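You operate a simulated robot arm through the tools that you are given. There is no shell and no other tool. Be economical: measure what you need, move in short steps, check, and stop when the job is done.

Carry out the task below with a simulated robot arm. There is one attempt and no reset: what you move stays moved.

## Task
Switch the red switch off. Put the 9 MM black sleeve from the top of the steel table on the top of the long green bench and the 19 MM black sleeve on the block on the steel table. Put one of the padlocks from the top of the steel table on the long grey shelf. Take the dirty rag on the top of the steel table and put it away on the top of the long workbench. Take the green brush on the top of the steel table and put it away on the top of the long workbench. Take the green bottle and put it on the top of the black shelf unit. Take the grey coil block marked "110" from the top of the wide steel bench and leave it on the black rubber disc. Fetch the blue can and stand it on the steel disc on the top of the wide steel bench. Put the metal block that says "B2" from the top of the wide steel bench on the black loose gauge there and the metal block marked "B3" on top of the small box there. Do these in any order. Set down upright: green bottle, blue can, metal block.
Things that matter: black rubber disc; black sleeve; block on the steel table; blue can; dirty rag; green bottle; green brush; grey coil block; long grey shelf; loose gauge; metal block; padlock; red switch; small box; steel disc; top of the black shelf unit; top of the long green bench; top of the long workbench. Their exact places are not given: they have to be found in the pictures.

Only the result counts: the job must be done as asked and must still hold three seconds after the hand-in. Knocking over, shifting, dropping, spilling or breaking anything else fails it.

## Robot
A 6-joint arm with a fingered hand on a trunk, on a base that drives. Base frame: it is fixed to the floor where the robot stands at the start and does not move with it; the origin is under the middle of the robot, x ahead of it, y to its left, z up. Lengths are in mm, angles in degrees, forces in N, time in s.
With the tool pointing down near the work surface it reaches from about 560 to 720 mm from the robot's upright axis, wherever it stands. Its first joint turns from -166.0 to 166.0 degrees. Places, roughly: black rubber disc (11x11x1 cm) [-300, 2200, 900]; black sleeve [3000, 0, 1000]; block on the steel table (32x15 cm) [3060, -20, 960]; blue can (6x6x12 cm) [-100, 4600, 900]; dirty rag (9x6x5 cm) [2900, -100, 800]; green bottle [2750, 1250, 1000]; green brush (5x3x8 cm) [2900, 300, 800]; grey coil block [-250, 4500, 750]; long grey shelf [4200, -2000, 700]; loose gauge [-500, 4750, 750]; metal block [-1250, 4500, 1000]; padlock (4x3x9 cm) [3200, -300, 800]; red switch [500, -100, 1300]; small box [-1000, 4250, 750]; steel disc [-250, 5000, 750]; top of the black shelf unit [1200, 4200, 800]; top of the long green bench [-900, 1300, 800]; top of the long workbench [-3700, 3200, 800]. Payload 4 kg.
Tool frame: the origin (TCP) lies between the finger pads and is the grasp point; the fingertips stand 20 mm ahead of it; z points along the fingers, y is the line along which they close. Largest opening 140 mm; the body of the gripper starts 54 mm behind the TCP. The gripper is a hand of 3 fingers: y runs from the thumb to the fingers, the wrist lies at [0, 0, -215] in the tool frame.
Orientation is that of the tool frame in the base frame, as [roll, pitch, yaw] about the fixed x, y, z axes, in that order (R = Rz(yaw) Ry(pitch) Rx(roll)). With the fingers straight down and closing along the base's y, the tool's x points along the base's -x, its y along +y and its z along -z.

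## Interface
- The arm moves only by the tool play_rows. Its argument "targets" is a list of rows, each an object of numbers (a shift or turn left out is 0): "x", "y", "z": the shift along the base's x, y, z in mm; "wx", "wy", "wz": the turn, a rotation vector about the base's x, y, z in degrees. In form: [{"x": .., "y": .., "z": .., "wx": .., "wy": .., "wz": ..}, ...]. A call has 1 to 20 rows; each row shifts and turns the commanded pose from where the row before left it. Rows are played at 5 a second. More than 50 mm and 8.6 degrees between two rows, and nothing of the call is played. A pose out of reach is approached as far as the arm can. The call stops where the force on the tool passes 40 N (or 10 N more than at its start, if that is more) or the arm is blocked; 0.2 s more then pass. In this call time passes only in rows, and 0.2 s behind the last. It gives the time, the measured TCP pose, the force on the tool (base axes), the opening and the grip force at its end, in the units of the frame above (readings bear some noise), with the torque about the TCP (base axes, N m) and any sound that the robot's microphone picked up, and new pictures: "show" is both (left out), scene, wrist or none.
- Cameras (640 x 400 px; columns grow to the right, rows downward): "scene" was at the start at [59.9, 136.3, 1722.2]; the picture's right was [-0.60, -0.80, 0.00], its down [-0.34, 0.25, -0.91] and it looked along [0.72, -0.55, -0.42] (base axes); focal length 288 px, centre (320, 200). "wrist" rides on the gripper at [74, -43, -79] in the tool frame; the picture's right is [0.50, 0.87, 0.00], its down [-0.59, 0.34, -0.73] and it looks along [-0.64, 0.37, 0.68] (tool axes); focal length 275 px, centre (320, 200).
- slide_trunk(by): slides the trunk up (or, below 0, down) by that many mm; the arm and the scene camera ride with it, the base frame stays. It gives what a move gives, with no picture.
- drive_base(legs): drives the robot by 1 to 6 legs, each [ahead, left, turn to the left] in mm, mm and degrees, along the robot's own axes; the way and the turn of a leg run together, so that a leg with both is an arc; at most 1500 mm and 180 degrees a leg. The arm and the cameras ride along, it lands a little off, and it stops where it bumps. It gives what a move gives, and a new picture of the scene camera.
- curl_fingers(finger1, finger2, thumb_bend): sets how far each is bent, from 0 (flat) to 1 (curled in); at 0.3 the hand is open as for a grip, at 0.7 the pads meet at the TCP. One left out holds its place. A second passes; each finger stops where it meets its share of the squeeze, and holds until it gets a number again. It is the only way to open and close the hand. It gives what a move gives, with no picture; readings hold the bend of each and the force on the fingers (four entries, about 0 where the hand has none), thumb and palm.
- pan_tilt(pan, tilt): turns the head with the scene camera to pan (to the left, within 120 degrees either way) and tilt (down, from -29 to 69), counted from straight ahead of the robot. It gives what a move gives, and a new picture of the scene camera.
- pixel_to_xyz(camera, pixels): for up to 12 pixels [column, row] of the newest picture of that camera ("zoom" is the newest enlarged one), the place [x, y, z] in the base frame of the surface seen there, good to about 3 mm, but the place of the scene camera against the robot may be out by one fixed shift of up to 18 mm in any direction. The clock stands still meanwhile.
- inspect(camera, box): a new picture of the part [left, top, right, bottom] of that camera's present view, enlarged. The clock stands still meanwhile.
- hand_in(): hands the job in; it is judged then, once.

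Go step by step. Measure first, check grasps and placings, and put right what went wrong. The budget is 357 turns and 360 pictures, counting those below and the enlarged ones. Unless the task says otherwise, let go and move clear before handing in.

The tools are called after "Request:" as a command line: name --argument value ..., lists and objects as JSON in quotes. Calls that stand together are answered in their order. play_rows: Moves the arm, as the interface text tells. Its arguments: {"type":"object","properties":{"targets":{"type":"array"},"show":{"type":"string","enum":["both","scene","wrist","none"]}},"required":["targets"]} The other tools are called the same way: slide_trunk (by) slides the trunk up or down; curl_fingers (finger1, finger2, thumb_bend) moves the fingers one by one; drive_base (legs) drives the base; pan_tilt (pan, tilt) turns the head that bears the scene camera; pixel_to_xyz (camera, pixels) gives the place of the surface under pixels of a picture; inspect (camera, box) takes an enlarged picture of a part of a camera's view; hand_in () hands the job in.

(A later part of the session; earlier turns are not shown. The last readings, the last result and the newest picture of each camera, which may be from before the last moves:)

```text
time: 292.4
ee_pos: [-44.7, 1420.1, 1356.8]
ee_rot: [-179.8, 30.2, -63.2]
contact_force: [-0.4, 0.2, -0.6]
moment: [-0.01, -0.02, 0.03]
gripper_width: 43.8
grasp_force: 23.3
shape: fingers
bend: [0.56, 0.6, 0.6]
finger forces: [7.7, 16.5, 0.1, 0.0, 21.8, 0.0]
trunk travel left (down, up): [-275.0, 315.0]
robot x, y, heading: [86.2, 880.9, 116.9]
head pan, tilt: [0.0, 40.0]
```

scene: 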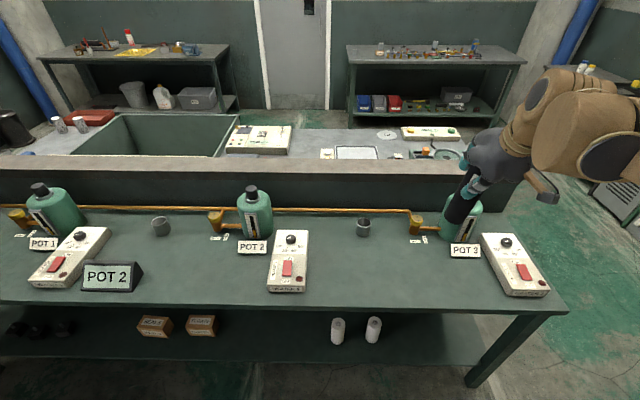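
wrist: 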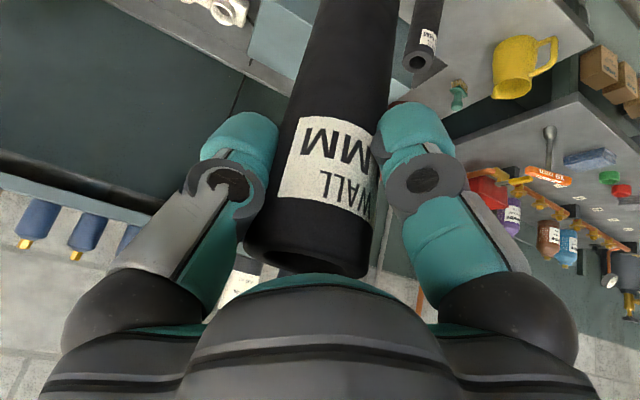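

The free spot on the green bench is around (390,270). Measuring it and the edges.

Request:
pixel_to_xyz --camera "scene" --pixels '[[390, 270], [400, 300], [400, 250], [450, 270], [330, 270], [400, 315], [465, 250], [365, 228], [480, 290], [462, 215]]'

```text
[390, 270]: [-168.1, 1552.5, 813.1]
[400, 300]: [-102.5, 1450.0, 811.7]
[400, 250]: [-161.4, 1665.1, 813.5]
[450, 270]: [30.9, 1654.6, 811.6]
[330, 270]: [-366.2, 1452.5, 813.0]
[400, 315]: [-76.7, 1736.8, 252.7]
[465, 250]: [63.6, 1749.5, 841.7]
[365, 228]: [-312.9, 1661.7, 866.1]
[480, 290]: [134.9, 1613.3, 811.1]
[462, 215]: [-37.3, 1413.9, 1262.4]
```

Target spot [-140,1560] on the green bench. Moving over and lowering.

Request:
play_rows --targets '[{"x": -24, "y": 35}, {"x": -24, "y": 35}, {"x": -24, "y": 35}, {"x": -24, "y": 35}, {"z": -45}, {"z": -45}, {"z": -45}, {"z": -45}, {"z": -45}, {"z": -45}, {"z": -45}, {"z": -45}, {"z": -20}]'

Request:
inspect --camera "scene" --box '[320, 180, 480, 310]'

```text
time: 295.2
ee_pos: [-141.5, 1558.4, 977.5]
ee_rot: [-179.8, 30.2, -63.2]
contact_force: [0.1, -0.2, -0.5]
moment: [-0.02, -0.01, 0.02]
gripper_width: 43.3
grasp_force: 22.3
shape: fingers
bend: [0.56, 0.61, 0.6]
finger forces: [8.9, 12.5, 0.0, 0.0, 21.8, 0.1]
trunk travel left (down, up): [-275.0, 315.0]
robot x, y, heading: [88.1, 884.0, 117.0]
head pan, tilt: [0.0, 40.0]
```

scene: 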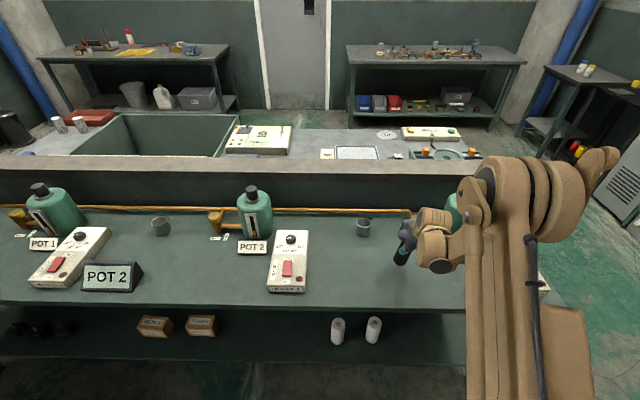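
wrist: 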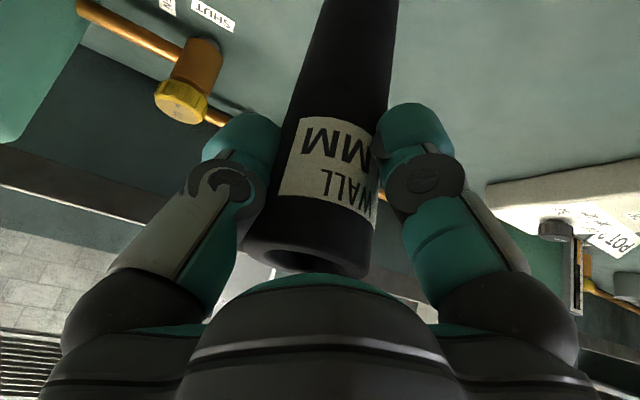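

```text
3.08 times, centred on (400, 245) of scene
```

zoom: 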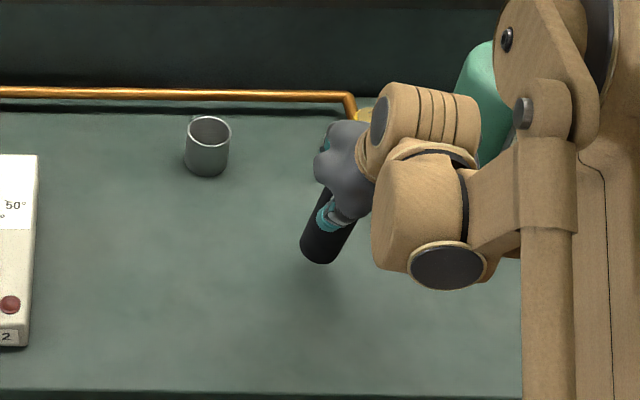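

The sleeve may lean a little in the hand; I'll measure along it in the wrist view.

Request:
pixel_to_xyz --camera "wrist" --pixels '[[357, 10], [350, 50], [342, 90], [325, 170], [310, 235], [305, 262], [395, 20], [330, 20], [270, 240], [345, 275]]'

```text
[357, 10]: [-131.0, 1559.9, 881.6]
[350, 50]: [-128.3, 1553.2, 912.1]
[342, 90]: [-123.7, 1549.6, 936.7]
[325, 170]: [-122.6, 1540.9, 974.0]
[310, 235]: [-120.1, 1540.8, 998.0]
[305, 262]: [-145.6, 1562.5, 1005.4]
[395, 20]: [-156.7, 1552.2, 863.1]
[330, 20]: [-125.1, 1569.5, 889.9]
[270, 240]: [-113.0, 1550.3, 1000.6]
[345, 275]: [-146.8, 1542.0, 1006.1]
```

The sleeve's bottom leans about 10° away from the robot, so I'll reduce the hand's tilt by 10°.

Request:
play_rows --targets '[{"wx": -4.45, "wy": -2.27}, {"wx": -4.45, "wy": -2.27}]' --show "wrist"

Request:
inspect --camera "scene" --box '[340, 190, 460, 290]'

Request:
pixel_to_xyz --camera "wrist" --pixels '[[357, 10], [350, 50], [342, 90], [325, 170], [310, 235], [385, 10], [365, 180], [330, 10], [285, 180]]'

```text
time: 295.8
ee_pos: [-142.3, 1560.4, 976.3]
ee_rot: [-179.7, 20.0, -63.2]
contact_force: [0.6, 0.5, -0.4]
moment: [0.02, 0.02, 0.01]
gripper_width: 43.1
grasp_force: 20.8
shape: fingers
bend: [0.56, 0.61, 0.6]
finger forces: [9.9, 10.5, 0.0, 0.0, 22.0, 0.0]
trunk travel left (down, up): [-275.0, 315.0]
robot x, y, heading: [83.8, 881.4, 116.7]
head pan, tilt: [0.0, 40.0]
```

wrist: 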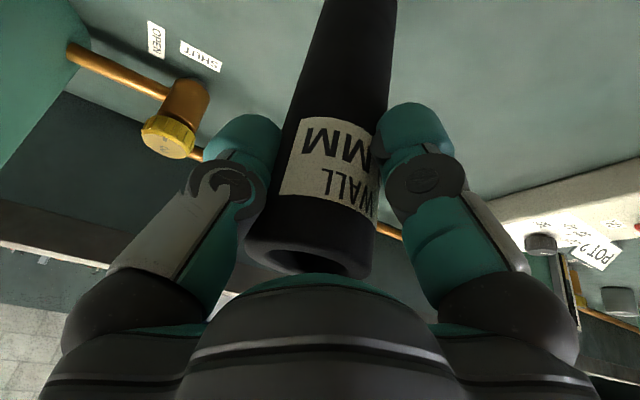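

```text
4.00 times, centred on (400, 240) of scene
```

zoom: 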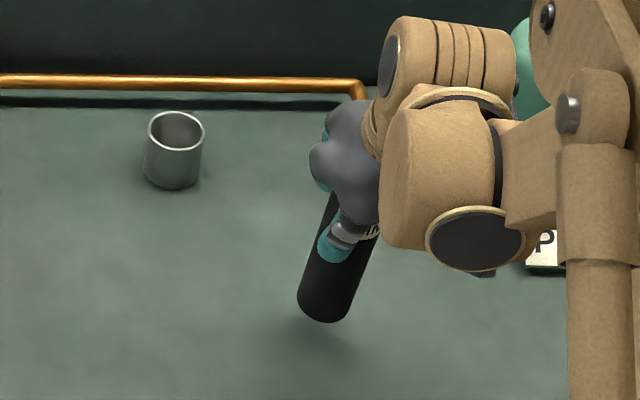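

```text
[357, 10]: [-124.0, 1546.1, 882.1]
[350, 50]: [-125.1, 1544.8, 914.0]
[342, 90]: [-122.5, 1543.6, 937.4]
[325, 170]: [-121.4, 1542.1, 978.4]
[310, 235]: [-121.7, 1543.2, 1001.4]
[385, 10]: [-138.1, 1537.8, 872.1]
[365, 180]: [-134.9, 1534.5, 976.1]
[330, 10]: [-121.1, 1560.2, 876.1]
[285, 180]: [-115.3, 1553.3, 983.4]
```

The sleeve is now vertical within 2°. Lowering until it touches.

Request:
play_rows --targets '[{"z": -20}, {"z": -8}, {"z": -3}, {"z": -3}, {"z": -3}, {"z": -3}]' --show "none"

```text
time: 297.2
ee_pos: [-141.4, 1558.9, 940.5]
ee_rot: [-179.7, 20.4, -63.1]
contact_force: [-0.6, 2.2, 30.8]
moment: [-0.09, -0.26, 0.03]
gripper_width: 42.1
grasp_force: 27.0
shape: fingers
bend: [0.56, 0.61, 0.61]
finger forces: [14.4, 13.2, 0.0, 0.0, 26.4, 0.0]
trunk travel left (down, up): [-275.0, 315.0]
robot x, y, heading: [82.1, 879.5, 116.9]
head pan, tilt: [0.0, 40.0]
```

Touching (+31 N). Easing, then opening slowly.

Request:
play_rows --targets '[{"z": 1.5}]' --show "none"

Request:
curl_fingers --finger1 0.5 --finger2 0.54 --thumb_bend 0.54

Request:
curl_fingers --finger1 0.25 --finger2 0.25 --thumb_bend 0.25

Request:
play_rows --targets '[{"z": 30}, {"z": 45}, {"z": 45}, {"z": 45}, {"z": 45}]'

```text
time: 297.6
ee_pos: [-141.4, 1558.5, 940.9]
ee_rot: [-179.8, 20.3, -63.3]
contact_force: [-0.3, 2.3, 25.5]
moment: [-0.09, -0.24, 0.02]
gripper_width: 42.4
grasp_force: 26.0
shape: fingers
bend: [0.56, 0.61, 0.61]
finger forces: [14.3, 12.2, 0.0, 0.0, 25.9, 0.0]
trunk travel left (down, up): [-275.0, 315.0]
robot x, y, heading: [84.6, 881.4, 116.6]
head pan, tilt: [0.0, 40.0]
```

```text
time: 298.6
ee_pos: [-140.6, 1561.5, 938.2]
ee_rot: [-179.8, 20.3, -63.3]
contact_force: [0.7, 0.1, 0.6]
moment: [0.01, 0.03, 0.01]
gripper_width: 57.2
grasp_force: 0.0
shape: fingers
bend: [0.5, 0.54, 0.54]
finger forces: [0.1, 0.1, 0.1, 0.1, 0.0, 0.0]
trunk travel left (down, up): [-275.0, 315.0]
robot x, y, heading: [86.0, 879.0, 116.9]
head pan, tilt: [0.0, 40.0]
```

```text
time: 299.6
ee_pos: [-140.9, 1561.1, 938.4]
ee_rot: [-179.9, 20.2, -63.2]
contact_force: [0.8, 0.0, 0.3]
moment: [-0.02, -0.01, -0.02]
gripper_width: 133.2
grasp_force: 0.0
shape: fingers
bend: [0.25, 0.25, 0.25]
finger forces: [0.1, 0.0, 0.1, 0.1, 0.1, 0.1]
trunk travel left (down, up): [-275.0, 315.0]
robot x, y, heading: [85.0, 882.1, 116.8]
head pan, tilt: [0.0, 40.0]
```

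```text
time: 300.8
ee_pos: [-141.0, 1559.7, 1151.2]
ee_rot: [-179.8, 20.1, -63.2]
contact_force: [0.3, 0.1, -0.2]
moment: [0.01, -0.04, -0.02]
gripper_width: 133.0
grasp_force: 0.1
shape: fingers
bend: [0.25, 0.25, 0.25]
finger forces: [0.1, 0.0, 0.0, 0.0, 0.0, 0.0]
trunk travel left (down, up): [-275.0, 315.0]
robot x, y, heading: [82.9, 887.6, 116.8]
head pan, tilt: [0.0, 40.0]
```

scene: 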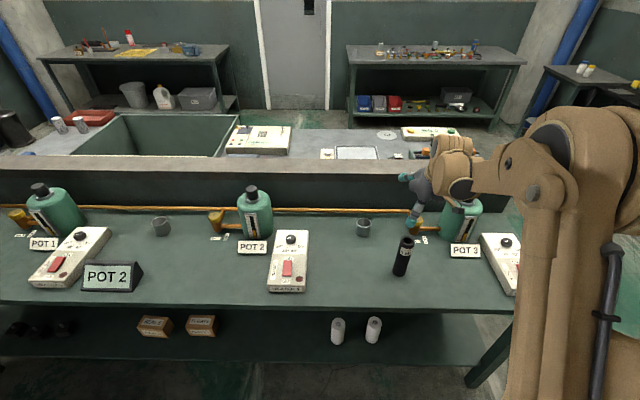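
wrist: 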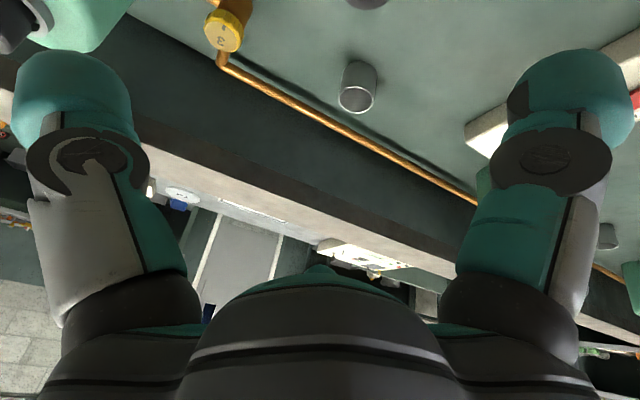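

The 9 MM sleeve stands on the green bench. I'll straighten and draw in the hand, then drive back to the steel table for the rag.

Request:
play_rows --targets '[{"z": 30, "wx": -5.94, "wy": -3.03}, {"z": 30, "wx": -5.94, "wy": -3.03}, {"z": 30, "wx": -5.94, "wy": -3.03}, {"x": 14, "y": -40, "z": 18}, {"x": 14, "y": -40, "z": 18}, {"x": 14, "y": -40, "z": 18}, {"x": 14, "y": -40, "z": 18}, {"x": 14, "y": -40, "z": 18}, {"x": 14, "y": -40, "z": 18}]' --show "none"

Request:
drive_base --legs '[[0, 0, -91.5], [1320, 0, 0], [0, -1050, 0], [0, -1050, 0]]'

Request:
pan_tilt --pan 0 --tilt 45

```text
time: 302.8
ee_pos: [-56.5, 1317.0, 1348.6]
ee_rot: [-179.8, 0.3, -63.2]
contact_force: [0.5, -0.6, 0.5]
moment: [0.01, 0.02, 0.0]
gripper_width: 133.2
grasp_force: 0.1
shape: fingers
bend: [0.25, 0.25, 0.25]
finger forces: [0.1, 0.1, 0.1, 0.0, 0.0, 0.1]
trunk travel left (down, up): [-275.0, 315.0]
robot x, y, heading: [82.3, 883.5, 116.7]
head pan, tilt: [0.0, 40.0]
```

```text
time: 323.3
ee_pos: [2579.3, -348.4, 1349.3]
ee_rot: [-179.7, 0.2, -156.6]
contact_force: [0.0, -1.0, 0.5]
moment: [0.03, -0.02, -0.04]
gripper_width: 133.5
grasp_force: 0.2
shape: fingers
bend: [0.25, 0.25, 0.25]
finger forces: [0.0, 0.1, 0.0, 0.1, 0.1, 0.0]
trunk travel left (down, up): [-275.0, 315.0]
robot x, y, heading: [2133.4, -462.3, 23.5]
head pan, tilt: [0.0, 40.0]
```

scene: 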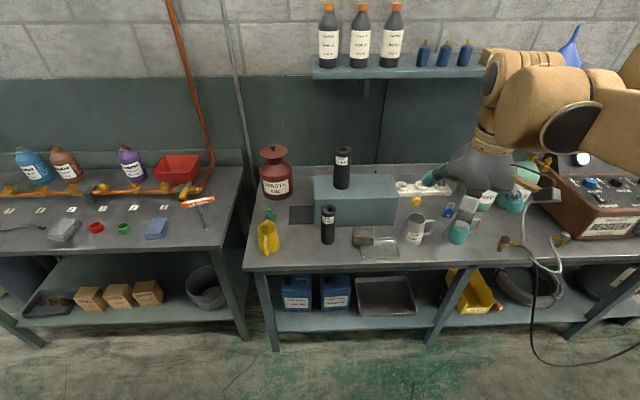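

```text
time: 323.9
ee_pos: [2579.2, -348.4, 1347.7]
ee_rot: [-179.6, 0.2, -156.6]
contact_force: [0.1, 0.6, 0.3]
moment: [-0.03, 0.04, -0.01]
gripper_width: 133.3
grasp_force: 0.1
shape: fingers
bend: [0.25, 0.25, 0.25]
finger forces: [0.0, 0.0, 0.1, 0.0, 0.0, 0.1]
trunk travel left (down, up): [-275.0, 315.0]
robot x, y, heading: [2129.7, -462.4, 23.4]
head pan, tilt: [0.0, 45.0]
```

scene: 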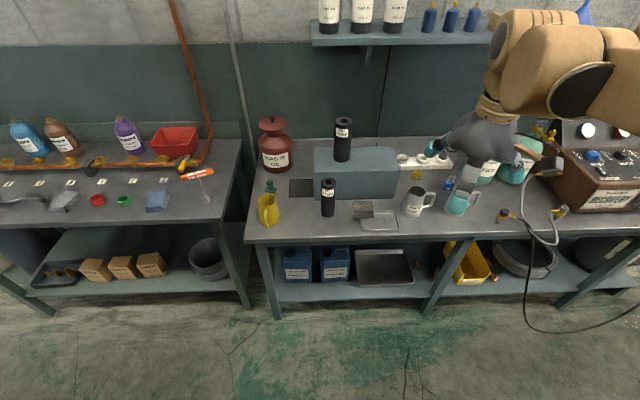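

The rag is at (363,208). I'll drive ahead 215 so it's about 650 mm away and bring the hand over it.

Request:
drive_base --legs '[[215, 0, 1.7]]'

Request:
inspect --camera "scene" --box '[300, 180, 460, 280]'

```text
time: 325.6
ee_pos: [2775.2, -243.9, 1346.6]
ee_rot: [-179.6, 0.1, -154.7]
contact_force: [0.0, 0.2, -0.4]
moment: [-0.02, 0.02, 0.03]
gripper_width: 133.3
grasp_force: 0.0
shape: fingers
bend: [0.25, 0.25, 0.25]
finger forces: [0.1, 0.0, 0.1, 0.0, 0.0, 0.1]
trunk travel left (down, up): [-275.0, 315.0]
robot x, y, heading: [2330.8, -372.5, 25.6]
head pan, tilt: [0.0, 45.0]
```

scene: 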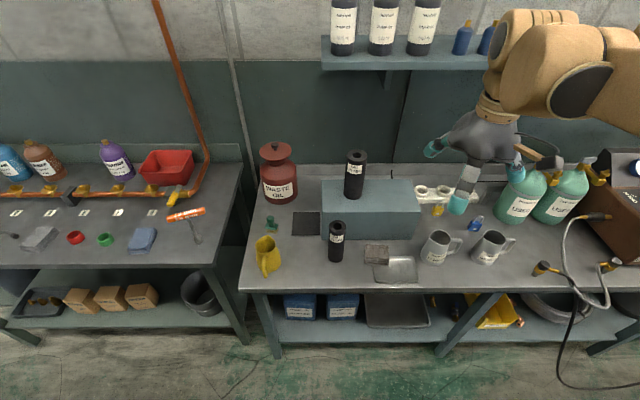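

```text
4.00 times, centred on (380, 230) of scene
```

zoom: 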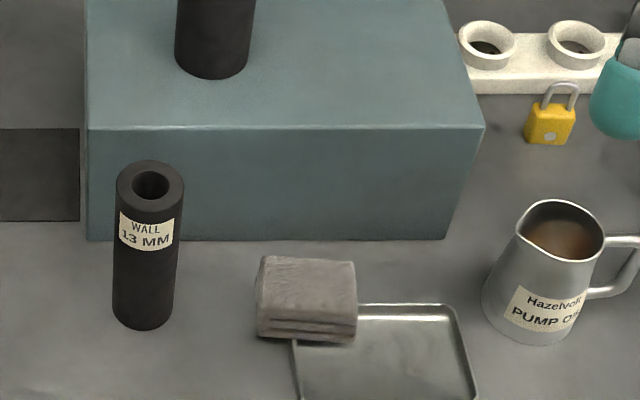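

Request:
pixel_to_xyz --camera "zoom" --pixels '[[268, 260], [350, 265], [258, 312], [352, 318], [305, 290], [150, 180], [300, 360], [380, 350], [400, 200], [470, 380]]'

```text
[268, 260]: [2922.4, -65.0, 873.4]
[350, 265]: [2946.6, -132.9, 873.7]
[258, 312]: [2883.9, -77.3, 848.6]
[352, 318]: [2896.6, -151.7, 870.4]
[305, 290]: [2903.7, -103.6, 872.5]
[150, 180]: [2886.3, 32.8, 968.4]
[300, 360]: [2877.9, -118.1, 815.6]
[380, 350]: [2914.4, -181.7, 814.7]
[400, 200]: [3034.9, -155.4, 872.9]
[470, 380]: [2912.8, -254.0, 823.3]
```

The rag's centre is about [2907,-107], top ≈ 870, roughly 80×55 mm. Bringing the hand over for a wrist view.

Request:
play_rows --targets '[{"x": 18.9, "y": 19.6, "z": -38}, {"x": 18.9, "y": 19.6, "z": -38}, {"x": 18.9, "y": 19.6, "z": -38}, {"x": 18.9, "y": 19.6, "z": -38}, {"x": 18.9, "y": 19.6, "z": -38}, {"x": 18.9, "y": 19.6, "z": -38}, {"x": 18.9, "y": 19.6, "z": -38}]' --show "wrist"

```text
time: 327.2
ee_pos: [2907.9, -106.4, 1079.0]
ee_rot: [-179.7, 0.1, -154.6]
contact_force: [0.2, 0.1, -0.1]
moment: [0.0, 0.02, -0.01]
gripper_width: 133.0
grasp_force: 0.1
shape: fingers
bend: [0.25, 0.25, 0.25]
finger forces: [0.0, 0.1, 0.1, 0.0, 0.1, 0.0]
trunk travel left (down, up): [-275.0, 315.0]
robot x, y, heading: [2334.8, -375.2, 25.5]
head pan, tilt: [0.0, 45.0]
```

wrist: 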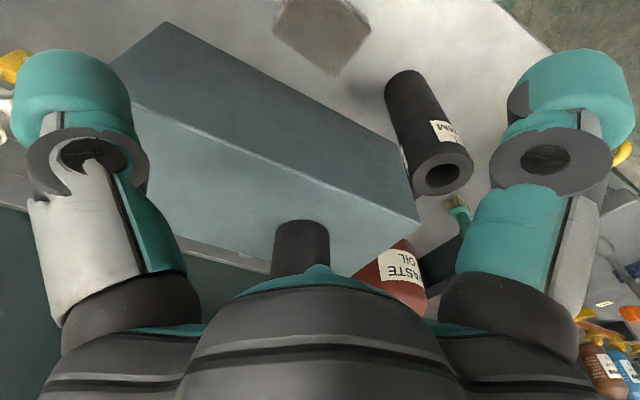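

Request:
pixel_to_xyz --camera "wrist" --pixels '[[278, 22], [335, 73], [368, 32], [345, 3], [285, 3], [320, 30], [390, 45], [445, 175], [400, 225], [250, 30]]'

```text
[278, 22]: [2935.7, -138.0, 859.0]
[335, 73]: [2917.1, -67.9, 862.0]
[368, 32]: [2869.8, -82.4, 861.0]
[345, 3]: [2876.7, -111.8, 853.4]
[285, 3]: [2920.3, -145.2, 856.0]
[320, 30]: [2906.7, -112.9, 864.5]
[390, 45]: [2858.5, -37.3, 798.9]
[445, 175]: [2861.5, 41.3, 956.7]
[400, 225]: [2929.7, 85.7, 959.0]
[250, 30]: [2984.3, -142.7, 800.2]
```

The rag is centred at [2903,-110], top 862, table 800. Descending to z≈840 and closing.

Request:
curl_fingers --finger1 0.3 --finger2 0.3 --thumb_bend 0.27

Request:
play_rows --targets '[{"x": -5, "y": -4, "z": -40}, {"z": -45}, {"z": -45}, {"z": -45}, {"z": -40}, {"z": -24}]' --show "wrist"

Request:
curl_fingers --finger1 0.7 --finger2 0.7 --thumb_bend 0.7

Request:
play_rows --targets '[{"z": 6}, {"z": 10}, {"z": 20}]' --show "wrist"

```text
time: 328.2
ee_pos: [2906.8, -106.9, 1079.4]
ee_rot: [-179.6, 0.2, -154.7]
contact_force: [0.3, 0.4, -0.6]
moment: [0.0, 0.04, 0.03]
gripper_width: 127.3
grasp_force: 0.0
shape: fingers
bend: [0.3, 0.3, 0.27]
finger forces: [0.0, 0.0, 0.0, 0.0, 0.0, 0.1]
trunk travel left (down, up): [-275.0, 315.0]
robot x, y, heading: [2332.1, -374.1, 25.5]
head pan, tilt: [0.0, 45.0]
```

```text
time: 329.6
ee_pos: [2901.7, -111.6, 842.6]
ee_rot: [-179.8, 0.2, -154.8]
contact_force: [-0.1, 0.3, -0.8]
moment: [-0.01, 0.0, -0.03]
gripper_width: 127.1
grasp_force: 0.0
shape: fingers
bend: [0.3, 0.3, 0.27]
finger forces: [0.1, 0.0, 0.1, 0.1, 0.1, 0.0]
trunk travel left (down, up): [-275.0, 315.0]
robot x, y, heading: [2330.3, -372.5, 25.0]
head pan, tilt: [0.0, 45.0]
```

wrist: 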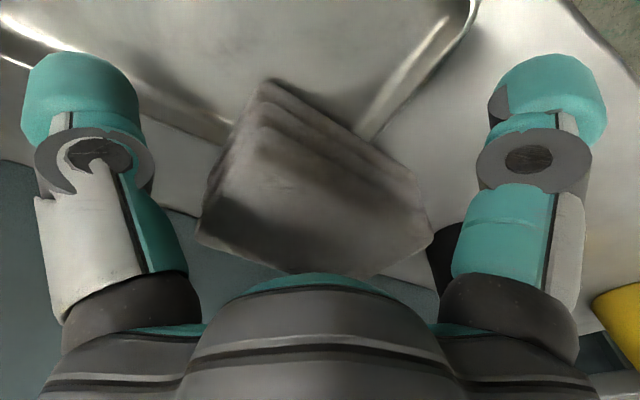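

```text
time: 330.6
ee_pos: [2902.1, -111.7, 842.5]
ee_rot: [-179.6, 0.1, -154.7]
contact_force: [-0.4, 1.3, 0.1]
moment: [0.02, 0.01, -0.02]
gripper_width: 43.0
grasp_force: 20.2
shape: fingers
bend: [0.51, 0.51, 0.65]
finger forces: [14.8, 15.4, 0.0, 0.0, 10.6, 0.0]
trunk travel left (down, up): [-275.0, 315.0]
robot x, y, heading: [2333.6, -377.0, 25.2]
head pan, tilt: [0.0, 45.0]
```

```text
time: 331.4
ee_pos: [2899.9, -111.5, 878.2]
ee_rot: [-179.7, 0.2, -154.8]
contact_force: [-0.1, 0.5, 0.0]
moment: [-0.01, -0.05, -0.02]
gripper_width: 43.3
grasp_force: 20.8
shape: fingers
bend: [0.51, 0.51, 0.65]
finger forces: [14.9, 15.8, 0.1, 0.0, 10.5, 0.1]
trunk travel left (down, up): [-275.0, 315.0]
robot x, y, heading: [2331.0, -374.2, 25.3]
head pan, tilt: [0.0, 45.0]
```

wrist: 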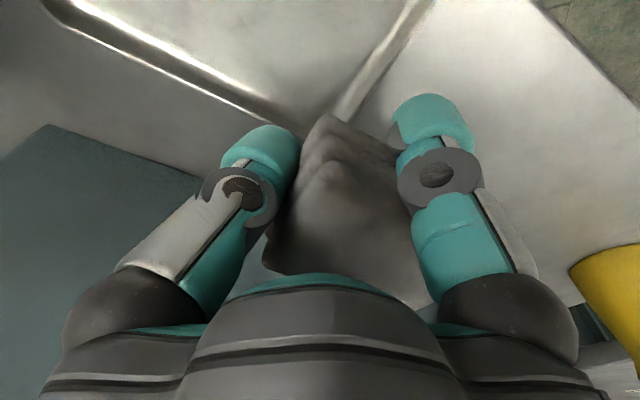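

The rag is in the hand and rising with it. I'll lift, draw in, and drive the long way to the workbench.

Request:
play_rows --targets '[{"z": 45}, {"z": 45}, {"z": 45}, {"z": 45}, {"x": -33, "y": -15.5, "z": 30}, {"x": -33, "y": -15.5, "z": 30}, {"x": -33, "y": -15.5, "z": 30}, {"x": -33, "y": -15.5, "z": 30}, {"x": -33, "y": -15.5, "z": 30}, {"x": -33, "y": -15.5, "z": 30}]' --show "wrist"

Request:
drive_base --legs '[[-130, 0, 0], [0, 1450, 0], [0, 1450, 0], [0, 1450, 0]]'

```text
time: 333.6
ee_pos: [2701.5, -204.4, 1239.7]
ee_rot: [-179.7, 0.3, -154.7]
contact_force: [-0.2, 0.4, -0.1]
moment: [-0.02, -0.03, -0.01]
gripper_width: 43.0
grasp_force: 20.4
shape: fingers
bend: [0.52, 0.51, 0.65]
finger forces: [14.9, 15.6, 0.0, 0.0, 9.9, 0.0]
trunk travel left (down, up): [-275.0, 315.0]
robot x, y, heading: [2332.6, -375.6, 25.2]
head pan, tilt: [0.0, 45.0]
```

wrist: 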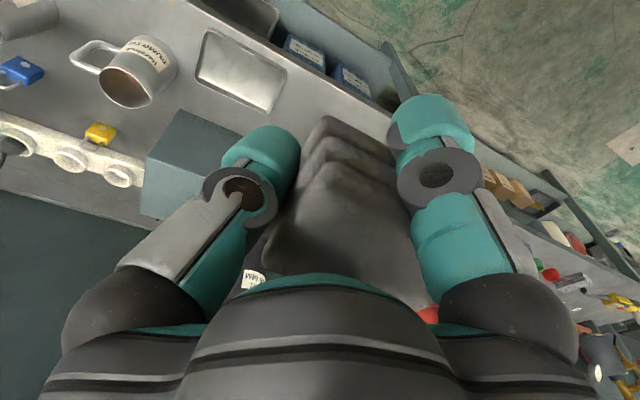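

```text
time: 355.3
ee_pos: [751.8, 3688.4, 1237.7]
ee_rot: [-179.7, 0.2, -155.2]
contact_force: [0.2, 0.7, -0.5]
moment: [-0.01, 0.01, 0.0]
gripper_width: 43.1
grasp_force: 19.9
shape: fingers
bend: [0.52, 0.51, 0.65]
finger forces: [14.9, 15.8, 0.1, 0.0, 10.0, 0.0]
trunk travel left (down, up): [-275.0, 315.0]
robot x, y, heading: [373.0, 3517.5, 24.7]
head pan, tilt: [0.0, 45.0]
```

scene: 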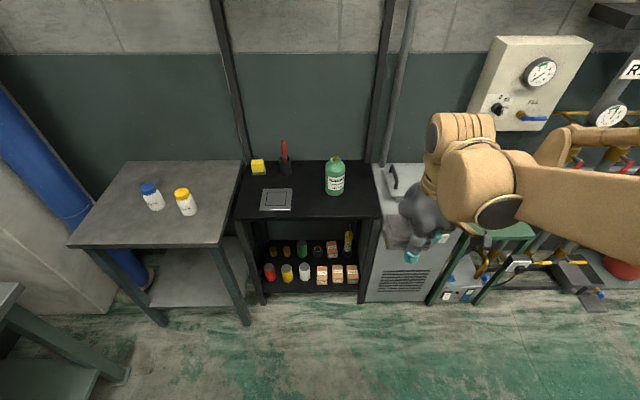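

Halfway; the green bottle still stands. Now I'll turn to face +n and drive left along the aisle toward the workbench.

Request:
drive_base --legs '[[0, 0, 90], [0, 1200, 0], [0, 1200, 0], [0, 1100, 0]]'

Request:
pan_tilt --pan 15 --tilt 30

```text
time: 376.0
ee_pos: [-2975.4, 2512.8, 1239.0]
ee_rot: [-179.7, 0.2, -66.8]
contact_force: [0.0, 0.6, -0.8]
moment: [0.05, -0.02, 0.02]
gripper_width: 42.8
grasp_force: 19.2
shape: fingers
bend: [0.52, 0.51, 0.65]
finger forces: [14.1, 15.1, 0.0, 0.0, 10.1, 0.1]
trunk travel left (down, up): [-275.0, 315.0]
robot x, y, heading: [-2816.0, 2136.1, 113.3]
head pan, tilt: [0.0, 45.0]
```

scene: 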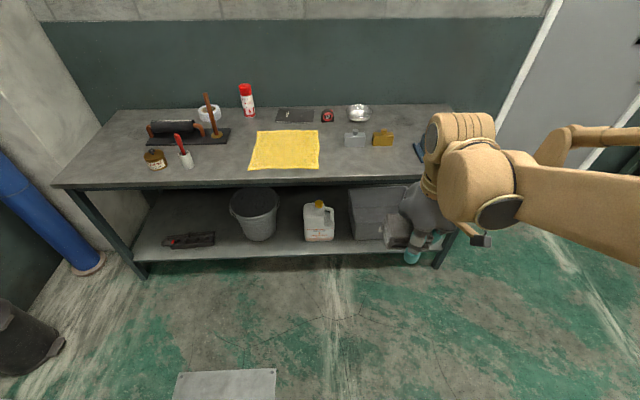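

```text
time: 376.8
ee_pos: [-2974.2, 2512.1, 1238.9]
ee_rot: [-179.7, 0.2, -66.8]
contact_force: [-0.6, -0.2, -0.6]
moment: [-0.02, -0.04, 0.03]
gripper_width: 42.8
grasp_force: 19.4
shape: fingers
bend: [0.52, 0.51, 0.65]
finger forces: [14.0, 15.0, 0.0, 0.1, 10.0, 0.0]
trunk travel left (down, up): [-275.0, 315.0]
robot x, y, heading: [-2816.6, 2138.3, 113.5]
head pan, tilt: [15.0, 30.0]
```

scene: 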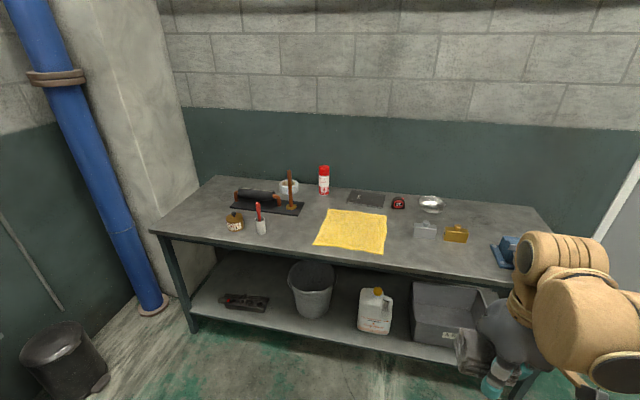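

The workbench: free space at about (430,250) in front of the two small blocks, and (285,235) left of the yellow cloth. Measuring.

Request:
pixel_to_xyz --camera "scene" --pixels '[[430, 252], [410, 255], [450, 258], [425, 230], [456, 235], [290, 235], [380, 250], [320, 260], [500, 250], [490, 272], [180, 235], [480, 225]]'

```text
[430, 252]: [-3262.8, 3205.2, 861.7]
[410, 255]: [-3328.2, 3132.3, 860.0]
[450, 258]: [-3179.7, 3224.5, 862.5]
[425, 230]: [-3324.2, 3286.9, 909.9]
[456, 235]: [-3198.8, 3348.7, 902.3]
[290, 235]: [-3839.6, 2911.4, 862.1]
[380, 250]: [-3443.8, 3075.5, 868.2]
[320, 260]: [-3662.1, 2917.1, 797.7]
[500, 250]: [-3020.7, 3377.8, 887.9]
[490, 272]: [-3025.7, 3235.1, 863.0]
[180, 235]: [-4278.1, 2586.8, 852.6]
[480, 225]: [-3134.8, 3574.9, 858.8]
```

I'll put the rag at about [-3225,3215]. Driving ahead 500 and slightly right.

Request:
drive_base --legs '[[0, -60, 1.8], [490, 0, 0]]'

Request:
pan_tilt --pan 0 --tilt 45

```text
time: 380.2
ee_pos: [-3137.0, 2970.5, 1237.3]
ee_rot: [-179.7, 0.2, -64.9]
contact_force: [-0.6, 0.5, -0.7]
moment: [0.01, -0.06, 0.02]
gripper_width: 42.6
grasp_force: 18.8
shape: fingers
bend: [0.52, 0.51, 0.65]
finger forces: [14.0, 15.0, 0.0, 0.0, 10.1, 0.0]
trunk travel left (down, up): [-275.0, 315.0]
robot x, y, heading: [-2970.8, 2598.6, 115.1]
head pan, tilt: [15.0, 30.0]
```

scene: 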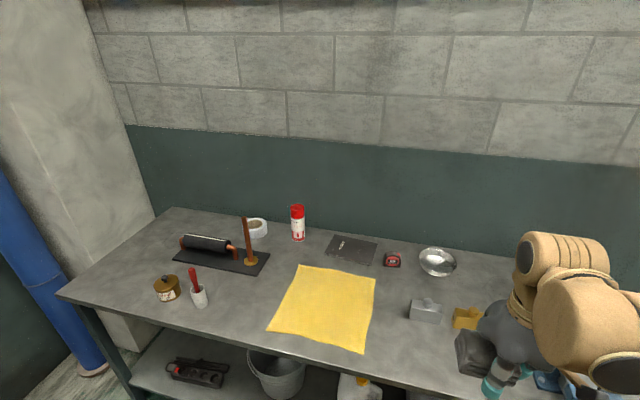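

```text
time: 381.0
ee_pos: [-3137.6, 2970.6, 1238.7]
ee_rot: [-179.8, 0.1, -64.9]
contact_force: [-0.4, -0.2, -0.6]
moment: [0.0, -0.03, -0.01]
gripper_width: 42.7
grasp_force: 19.1
shape: fingers
bend: [0.52, 0.51, 0.65]
finger forces: [14.1, 15.1, 0.0, 0.0, 10.2, 0.0]
trunk travel left (down, up): [-275.0, 315.0]
robot x, y, heading: [-2965.7, 2596.6, 115.1]
head pan, tilt: [0.0, 45.0]
```

scene: 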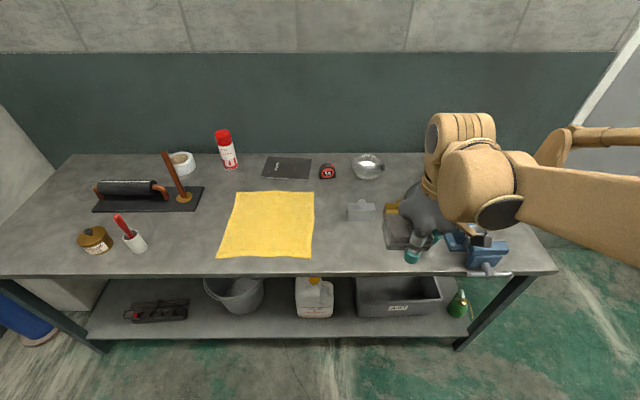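

A clear spot is at (360,252), between cloth and vise. Measuring.

Request:
pixel_to_xyz --camera "scene" --pixels '[[365, 250], [345, 245], [385, 258], [360, 215], [395, 212], [315, 250], [365, 270], [465, 245]]'

```text
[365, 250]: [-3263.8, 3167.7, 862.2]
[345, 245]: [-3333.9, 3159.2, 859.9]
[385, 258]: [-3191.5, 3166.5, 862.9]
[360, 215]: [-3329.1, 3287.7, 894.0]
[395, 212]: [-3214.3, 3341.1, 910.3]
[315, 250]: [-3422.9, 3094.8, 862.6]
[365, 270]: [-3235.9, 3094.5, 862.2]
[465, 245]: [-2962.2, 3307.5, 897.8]
```

Moving over [-3270,3175] and lowering.

Request:
play_rows --targets '[{"x": -26.6, "y": 40.9}, {"x": -26.6, "y": 40.9}, {"x": -26.6, "y": 40.9}, {"x": -26.6, "y": 40.9}, {"x": -26.6, "y": 40.9}, {"z": -42}, {"z": -42}, {"z": -42}, {"z": -42}, {"z": -42}, {"z": -42}, {"z": -42}, {"z": -36}]'

```text
time: 383.8
ee_pos: [-3272.2, 3176.8, 906.3]
ee_rot: [-179.7, 0.2, -65.0]
contact_force: [0.2, 0.0, -0.6]
moment: [-0.01, 0.0, 0.0]
gripper_width: 42.5
grasp_force: 19.6
shape: fingers
bend: [0.52, 0.51, 0.65]
finger forces: [13.6, 14.9, 0.0, 0.0, 9.9, 0.1]
trunk travel left (down, up): [-275.0, 315.0]
robot x, y, heading: [-2967.7, 2599.5, 115.1]
head pan, tilt: [0.0, 45.0]
```

scene: 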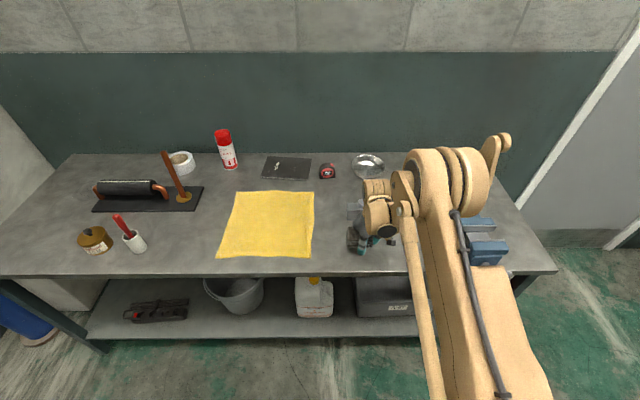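
wrist: 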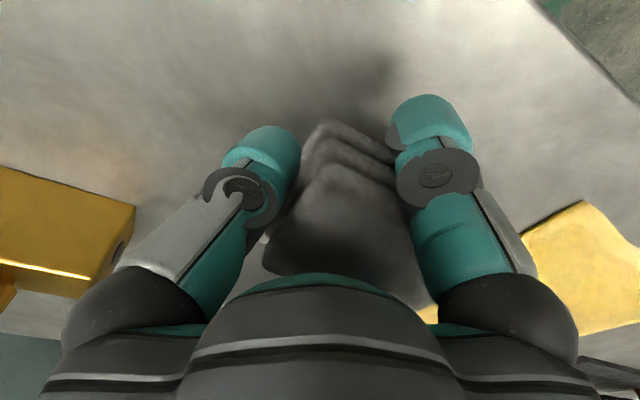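

Request:
play_rows --targets '[{"z": -6}, {"z": -4}, {"z": -3}, {"z": -3}]' --show "none"

```text
time: 384.8
ee_pos: [-3271.4, 3175.5, 892.2]
ee_rot: [-179.7, 0.2, -64.9]
contact_force: [-0.9, 0.1, -0.8]
moment: [0.01, -0.01, -0.01]
gripper_width: 42.6
grasp_force: 19.4
shape: fingers
bend: [0.52, 0.51, 0.65]
finger forces: [13.6, 14.8, 0.0, 0.0, 9.8, 0.1]
trunk travel left (down, up): [-275.0, 315.0]
robot x, y, heading: [-2964.1, 2597.0, 115.2]
head pan, tilt: [0.0, 45.0]
```

No contact yet; a few mm more, then release.

Request:
play_rows --targets '[{"z": -2}, {"z": -2}]' --show "none"

Request:
curl_fingers --finger1 0.3 --finger2 0.3 --thumb_bend 0.3

Request:
play_rows --targets '[{"z": 30}, {"z": 45}, {"z": 45}, {"z": 45}, {"z": 45}]'

```text
time: 385.4
ee_pos: [-3269.7, 3175.2, 887.3]
ee_rot: [-179.7, 0.1, -64.9]
contact_force: [0.2, 0.5, -0.7]
moment: [0.01, -0.01, 0.0]
gripper_width: 42.3
grasp_force: 19.7
shape: fingers
bend: [0.52, 0.51, 0.65]
finger forces: [13.6, 14.8, 0.0, 0.1, 9.9, 0.0]
trunk travel left (down, up): [-275.0, 315.0]
robot x, y, heading: [-2967.3, 2598.7, 115.4]
head pan, tilt: [0.0, 45.0]
```

```text
time: 386.4
ee_pos: [-3270.4, 3173.4, 887.5]
ee_rot: [-179.7, 0.2, -64.9]
contact_force: [0.3, -0.4, 0.9]
moment: [0.06, -0.01, 0.02]
gripper_width: 124.1
grasp_force: 0.1
shape: fingers
bend: [0.3, 0.3, 0.3]
finger forces: [0.0, 0.1, 0.0, 0.0, 0.1, 0.0]
trunk travel left (down, up): [-275.0, 315.0]
robot x, y, heading: [-2968.7, 2599.2, 115.0]
head pan, tilt: [0.0, 45.0]
```

```text
time: 387.6
ee_pos: [-3270.2, 3174.4, 1099.2]
ee_rot: [-179.7, 0.3, -64.8]
contact_force: [-0.1, -0.9, 0.1]
moment: [0.0, 0.01, 0.01]
gripper_width: 124.1
grasp_force: 0.1
shape: fingers
bend: [0.3, 0.3, 0.3]
finger forces: [0.1, 0.0, 0.0, 0.1, 0.0, 0.1]
trunk travel left (down, up): [-275.0, 315.0]
robot x, y, heading: [-2967.9, 2595.9, 114.9]
head pan, tilt: [0.0, 45.0]
```

scene: 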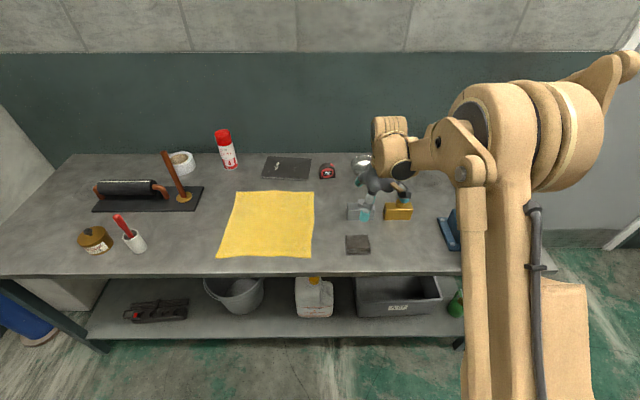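
wrist: 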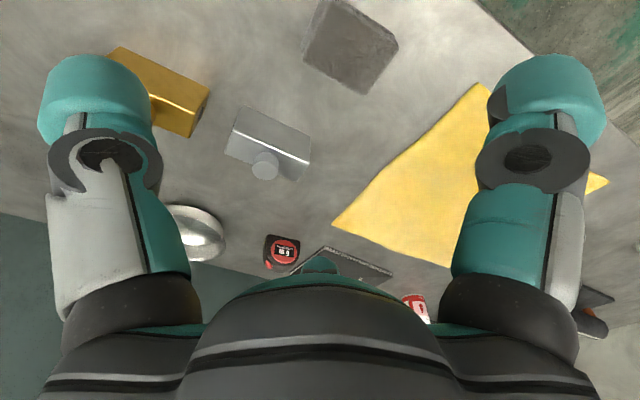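

The rag lies on the workbench. Retracting and driving back for the green brush.

Request:
play_rows --targets '[{"x": 16, "y": -31, "z": 30}, {"x": 16, "y": -31, "z": 30}, {"x": 16, "y": -31, "z": 30}, {"x": 16, "y": -31, "z": 30}, {"x": 16, "y": -31, "z": 30}, {"x": 16, "y": -31, "z": 30}]' --show "none"

Request:
drive_base --legs '[[-590, 0, 0], [0, -1200, 0], [0, -1200, 0], [0, -1050, 0], [0, 0, -90]]'

Request:
drive_base --legs '[[0, -1300, 0], [0, -1300, 0], [0, -1300, 0]]'

```text
time: 389.0
ee_pos: [-3173.7, 2986.0, 1281.0]
ee_rot: [-179.7, 0.2, -64.9]
contact_force: [0.6, 0.2, 1.2]
moment: [0.04, 0.04, 0.0]
gripper_width: 124.0
grasp_force: 0.1
shape: fingers
bend: [0.3, 0.3, 0.3]
finger forces: [0.0, 0.0, 0.0, 0.1, 0.0, 0.0]
trunk travel left (down, up): [-275.0, 315.0]
robot x, y, heading: [-2968.6, 2595.0, 114.8]
head pan, tilt: [0.0, 45.0]
```

```text
time: 393.0
ee_pos: [-3030.8, 2543.6, 1277.8]
ee_rot: [177.7, 2.4, -51.2]
contact_force: [-0.3, 3.8, -0.6]
moment: [-0.16, -0.01, 0.03]
gripper_width: 124.3
grasp_force: 0.0
shape: fingers
bend: [0.3, 0.3, 0.3]
finger forces: [0.0, 0.1, 0.0, 0.0, 0.0, 0.0]
trunk travel left (down, up): [-275.0, 315.0]
robot x, y, heading: [-2756.0, 2132.1, 128.9]
head pan, tilt: [0.0, 45.0]
stopped in leg 2: the robot was blocked; the commanded pose is now the measured one
```

scene: 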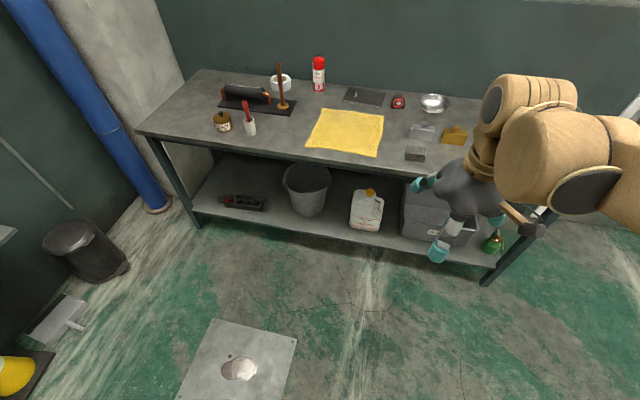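

```text
time: 393.7
ee_pos: [-2980.6, 2428.1, 1298.2]
ee_rot: [177.8, 5.9, -47.7]
contact_force: [1.0, 1.0, -0.5]
moment: [-0.08, 0.09, 0.01]
gripper_width: 124.3
grasp_force: 0.0
shape: fingers
bend: [0.3, 0.3, 0.3]
finger forces: [0.1, 0.0, 0.0, 0.0, 0.0, 0.1]
trunk travel left (down, up): [-275.0, 315.0]
robot x, y, heading: [-2744.9, 2113.6, 132.0]
head pan, tilt: [0.0, 45.0]
stopped in leg 1: the robot was blocked; the commanded pose is now the measured one
```

scene: 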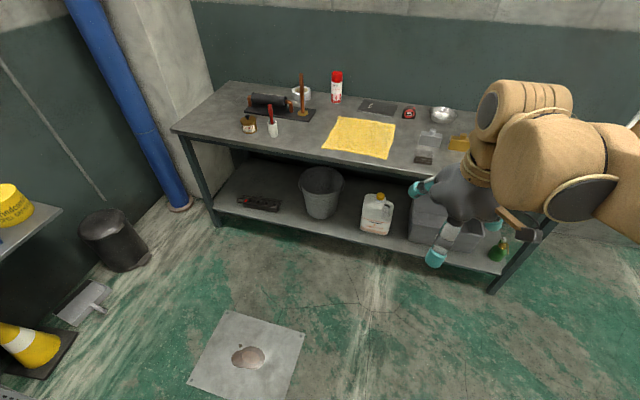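

The robot was blocked while moving right and got turned a little. I must see what it touched: panning right.

Request:
pan_tilt --pan -100 --tilt 45

Request:
pan_tilt --pan 115 --tilt 50

```text
time: 395.5
ee_pos: [-2980.5, 2425.7, 1298.9]
ee_rot: [178.0, 5.9, -47.9]
contact_force: [-0.3, -0.4, 0.2]
moment: [-0.02, -0.01, -0.02]
gripper_width: 124.4
grasp_force: 0.1
shape: fingers
bend: [0.3, 0.3, 0.3]
finger forces: [0.1, 0.0, 0.1, 0.1, 0.0, 0.1]
trunk travel left (down, up): [-275.0, 315.0]
robot x, y, heading: [-2742.6, 2110.2, 132.2]
head pan, tilt: [-100.0, 45.0]
```

scene: 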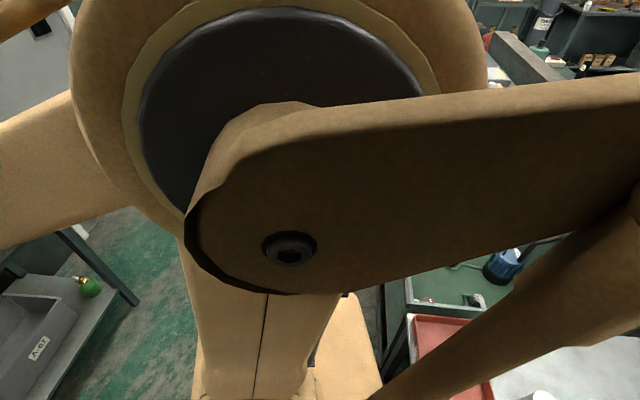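

```text
time: 398.6
ee_pos: [-2979.9, 2425.0, 1298.4]
ee_rot: [178.0, 5.8, -47.9]
contact_force: [0.4, -0.5, -0.2]
moment: [-0.01, -0.02, 0.04]
gripper_width: 124.6
grasp_force: 0.1
shape: fingers
bend: [0.3, 0.3, 0.3]
finger forces: [0.0, 0.0, 0.1, 0.1, 0.2, 0.1]
trunk travel left (down, up): [-275.0, 315.0]
robot x, y, heading: [-2743.6, 2111.4, 132.2]
head pan, tilt: [115.0, 50.0]
```

scene: 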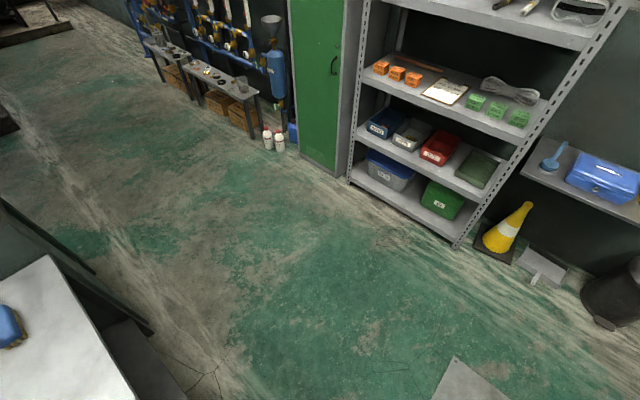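

Request:
pan_tilt --pan -118 --tilt 60

Request:
pixel_to_xyz --camera "scene" --pixels '[[450, 350], [500, 350], [420, 300], [600, 350], [480, 250], [560, 300], [330, 380], [550, 120]]'

```text
time: 401.9
ee_pos: [-2978.8, 2426.1, 1299.0]
ee_rot: [178.0, 5.9, -47.8]
contact_force: [0.4, -0.1, -0.4]
moment: [-0.03, -0.04, 0.02]
gripper_width: 124.2
grasp_force: 0.0
shape: fingers
bend: [0.3, 0.3, 0.3]
finger forces: [0.0, 0.0, 0.0, 0.1, 0.1, 0.0]
trunk travel left (down, up): [-275.0, 315.0]
robot x, y, heading: [-2745.1, 2111.1, 132.2]
head pan, tilt: [-118.0, 60.0]
```

scene: 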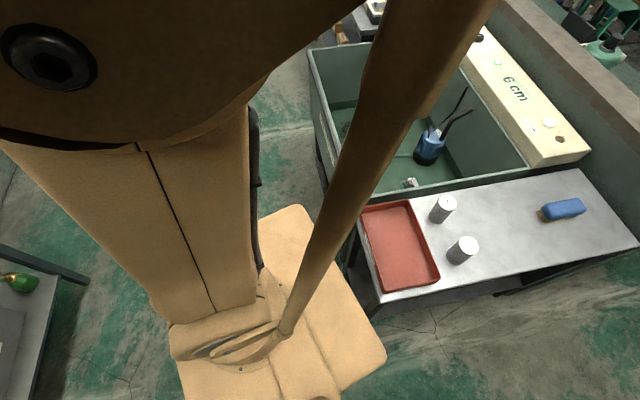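

```text
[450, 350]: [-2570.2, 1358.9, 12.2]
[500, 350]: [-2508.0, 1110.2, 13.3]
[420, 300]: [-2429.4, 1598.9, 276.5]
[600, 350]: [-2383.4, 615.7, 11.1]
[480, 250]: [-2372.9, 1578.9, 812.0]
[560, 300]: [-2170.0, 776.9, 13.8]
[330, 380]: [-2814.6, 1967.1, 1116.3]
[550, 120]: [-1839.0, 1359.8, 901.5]
```

Request:
pixel_to_xyz --camera "scene" --pixels '[[382, 298], [358, 215], [310, 50], [435, 205], [370, 390], [385, 360], [300, 210], [262, 210], [462, 250], [330, 150]]'

Request:
inspect --camera "scene" --box '[280, 0, 640, 320]'

```text
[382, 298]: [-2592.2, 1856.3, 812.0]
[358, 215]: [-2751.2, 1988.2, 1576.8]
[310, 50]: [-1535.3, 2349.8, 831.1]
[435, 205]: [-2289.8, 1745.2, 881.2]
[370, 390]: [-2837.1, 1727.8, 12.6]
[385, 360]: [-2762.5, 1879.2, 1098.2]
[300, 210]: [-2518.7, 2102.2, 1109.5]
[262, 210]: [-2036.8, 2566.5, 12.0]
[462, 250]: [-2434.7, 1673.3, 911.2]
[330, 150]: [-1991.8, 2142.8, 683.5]
```

```text
1.25 times, centred on (460, 160) of scene
```

zoom: 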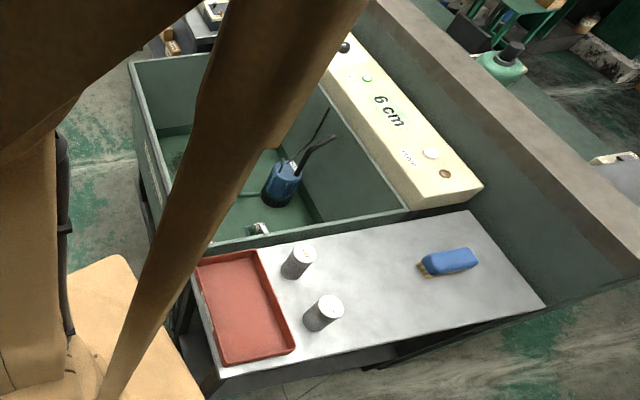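

The base's corner touched the sink bench's end (front edge v≈2780); nothing there looks disturbed. I'll move forward away from it, straighten, and pass along a line farther out.

Request:
drive_base --legs '[[290, 0, 0], [0, 0, -17]]'

Request:
pan_tilt --pan -100 --tilt 55

```text
time: 404.9
ee_pos: [-3064.0, 2693.2, 1299.0]
ee_rot: [178.1, 5.9, -65.1]
contact_force: [0.2, 0.0, -0.5]
moment: [-0.01, 0.01, -0.01]
gripper_width: 124.6
grasp_force: 0.0
shape: fingers
bend: [0.3, 0.3, 0.3]
finger forces: [0.1, 0.0, 0.0, 0.1, 0.0, 0.1]
trunk travel left (down, up): [-275.0, 315.0]
robot x, y, heading: [-2929.1, 2323.0, 114.7]
head pan, tilt: [-118.0, 60.0]
```

scene: 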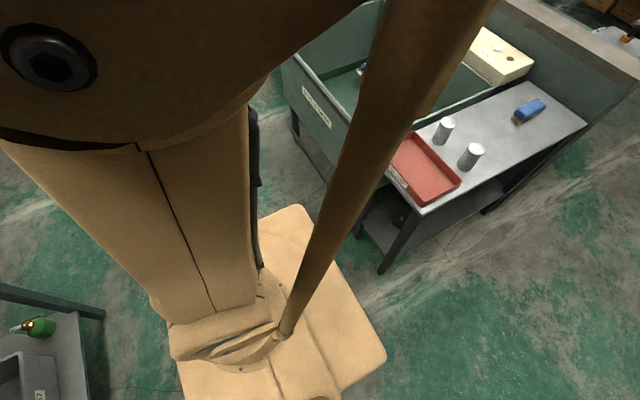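

```text
time: 405.7
ee_pos: [-3065.1, 2693.3, 1299.0]
ee_rot: [178.1, 5.9, -64.9]
contact_force: [0.5, 0.5, -0.2]
moment: [0.02, -0.01, 0.0]
gripper_width: 124.3
grasp_force: 0.0
shape: fingers
bend: [0.3, 0.3, 0.3]
finger forces: [0.0, 0.1, 0.0, 0.0, 0.0, 0.0]
trunk travel left (down, up): [-275.0, 315.0]
robot x, y, heading: [-2932.4, 2322.9, 114.8]
head pan, tilt: [-100.0, 55.0]
```

scene: 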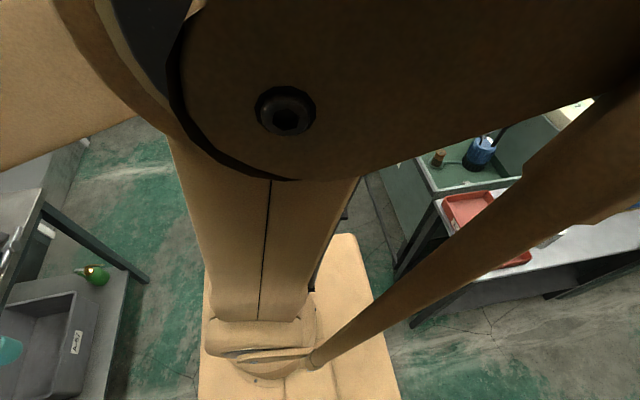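

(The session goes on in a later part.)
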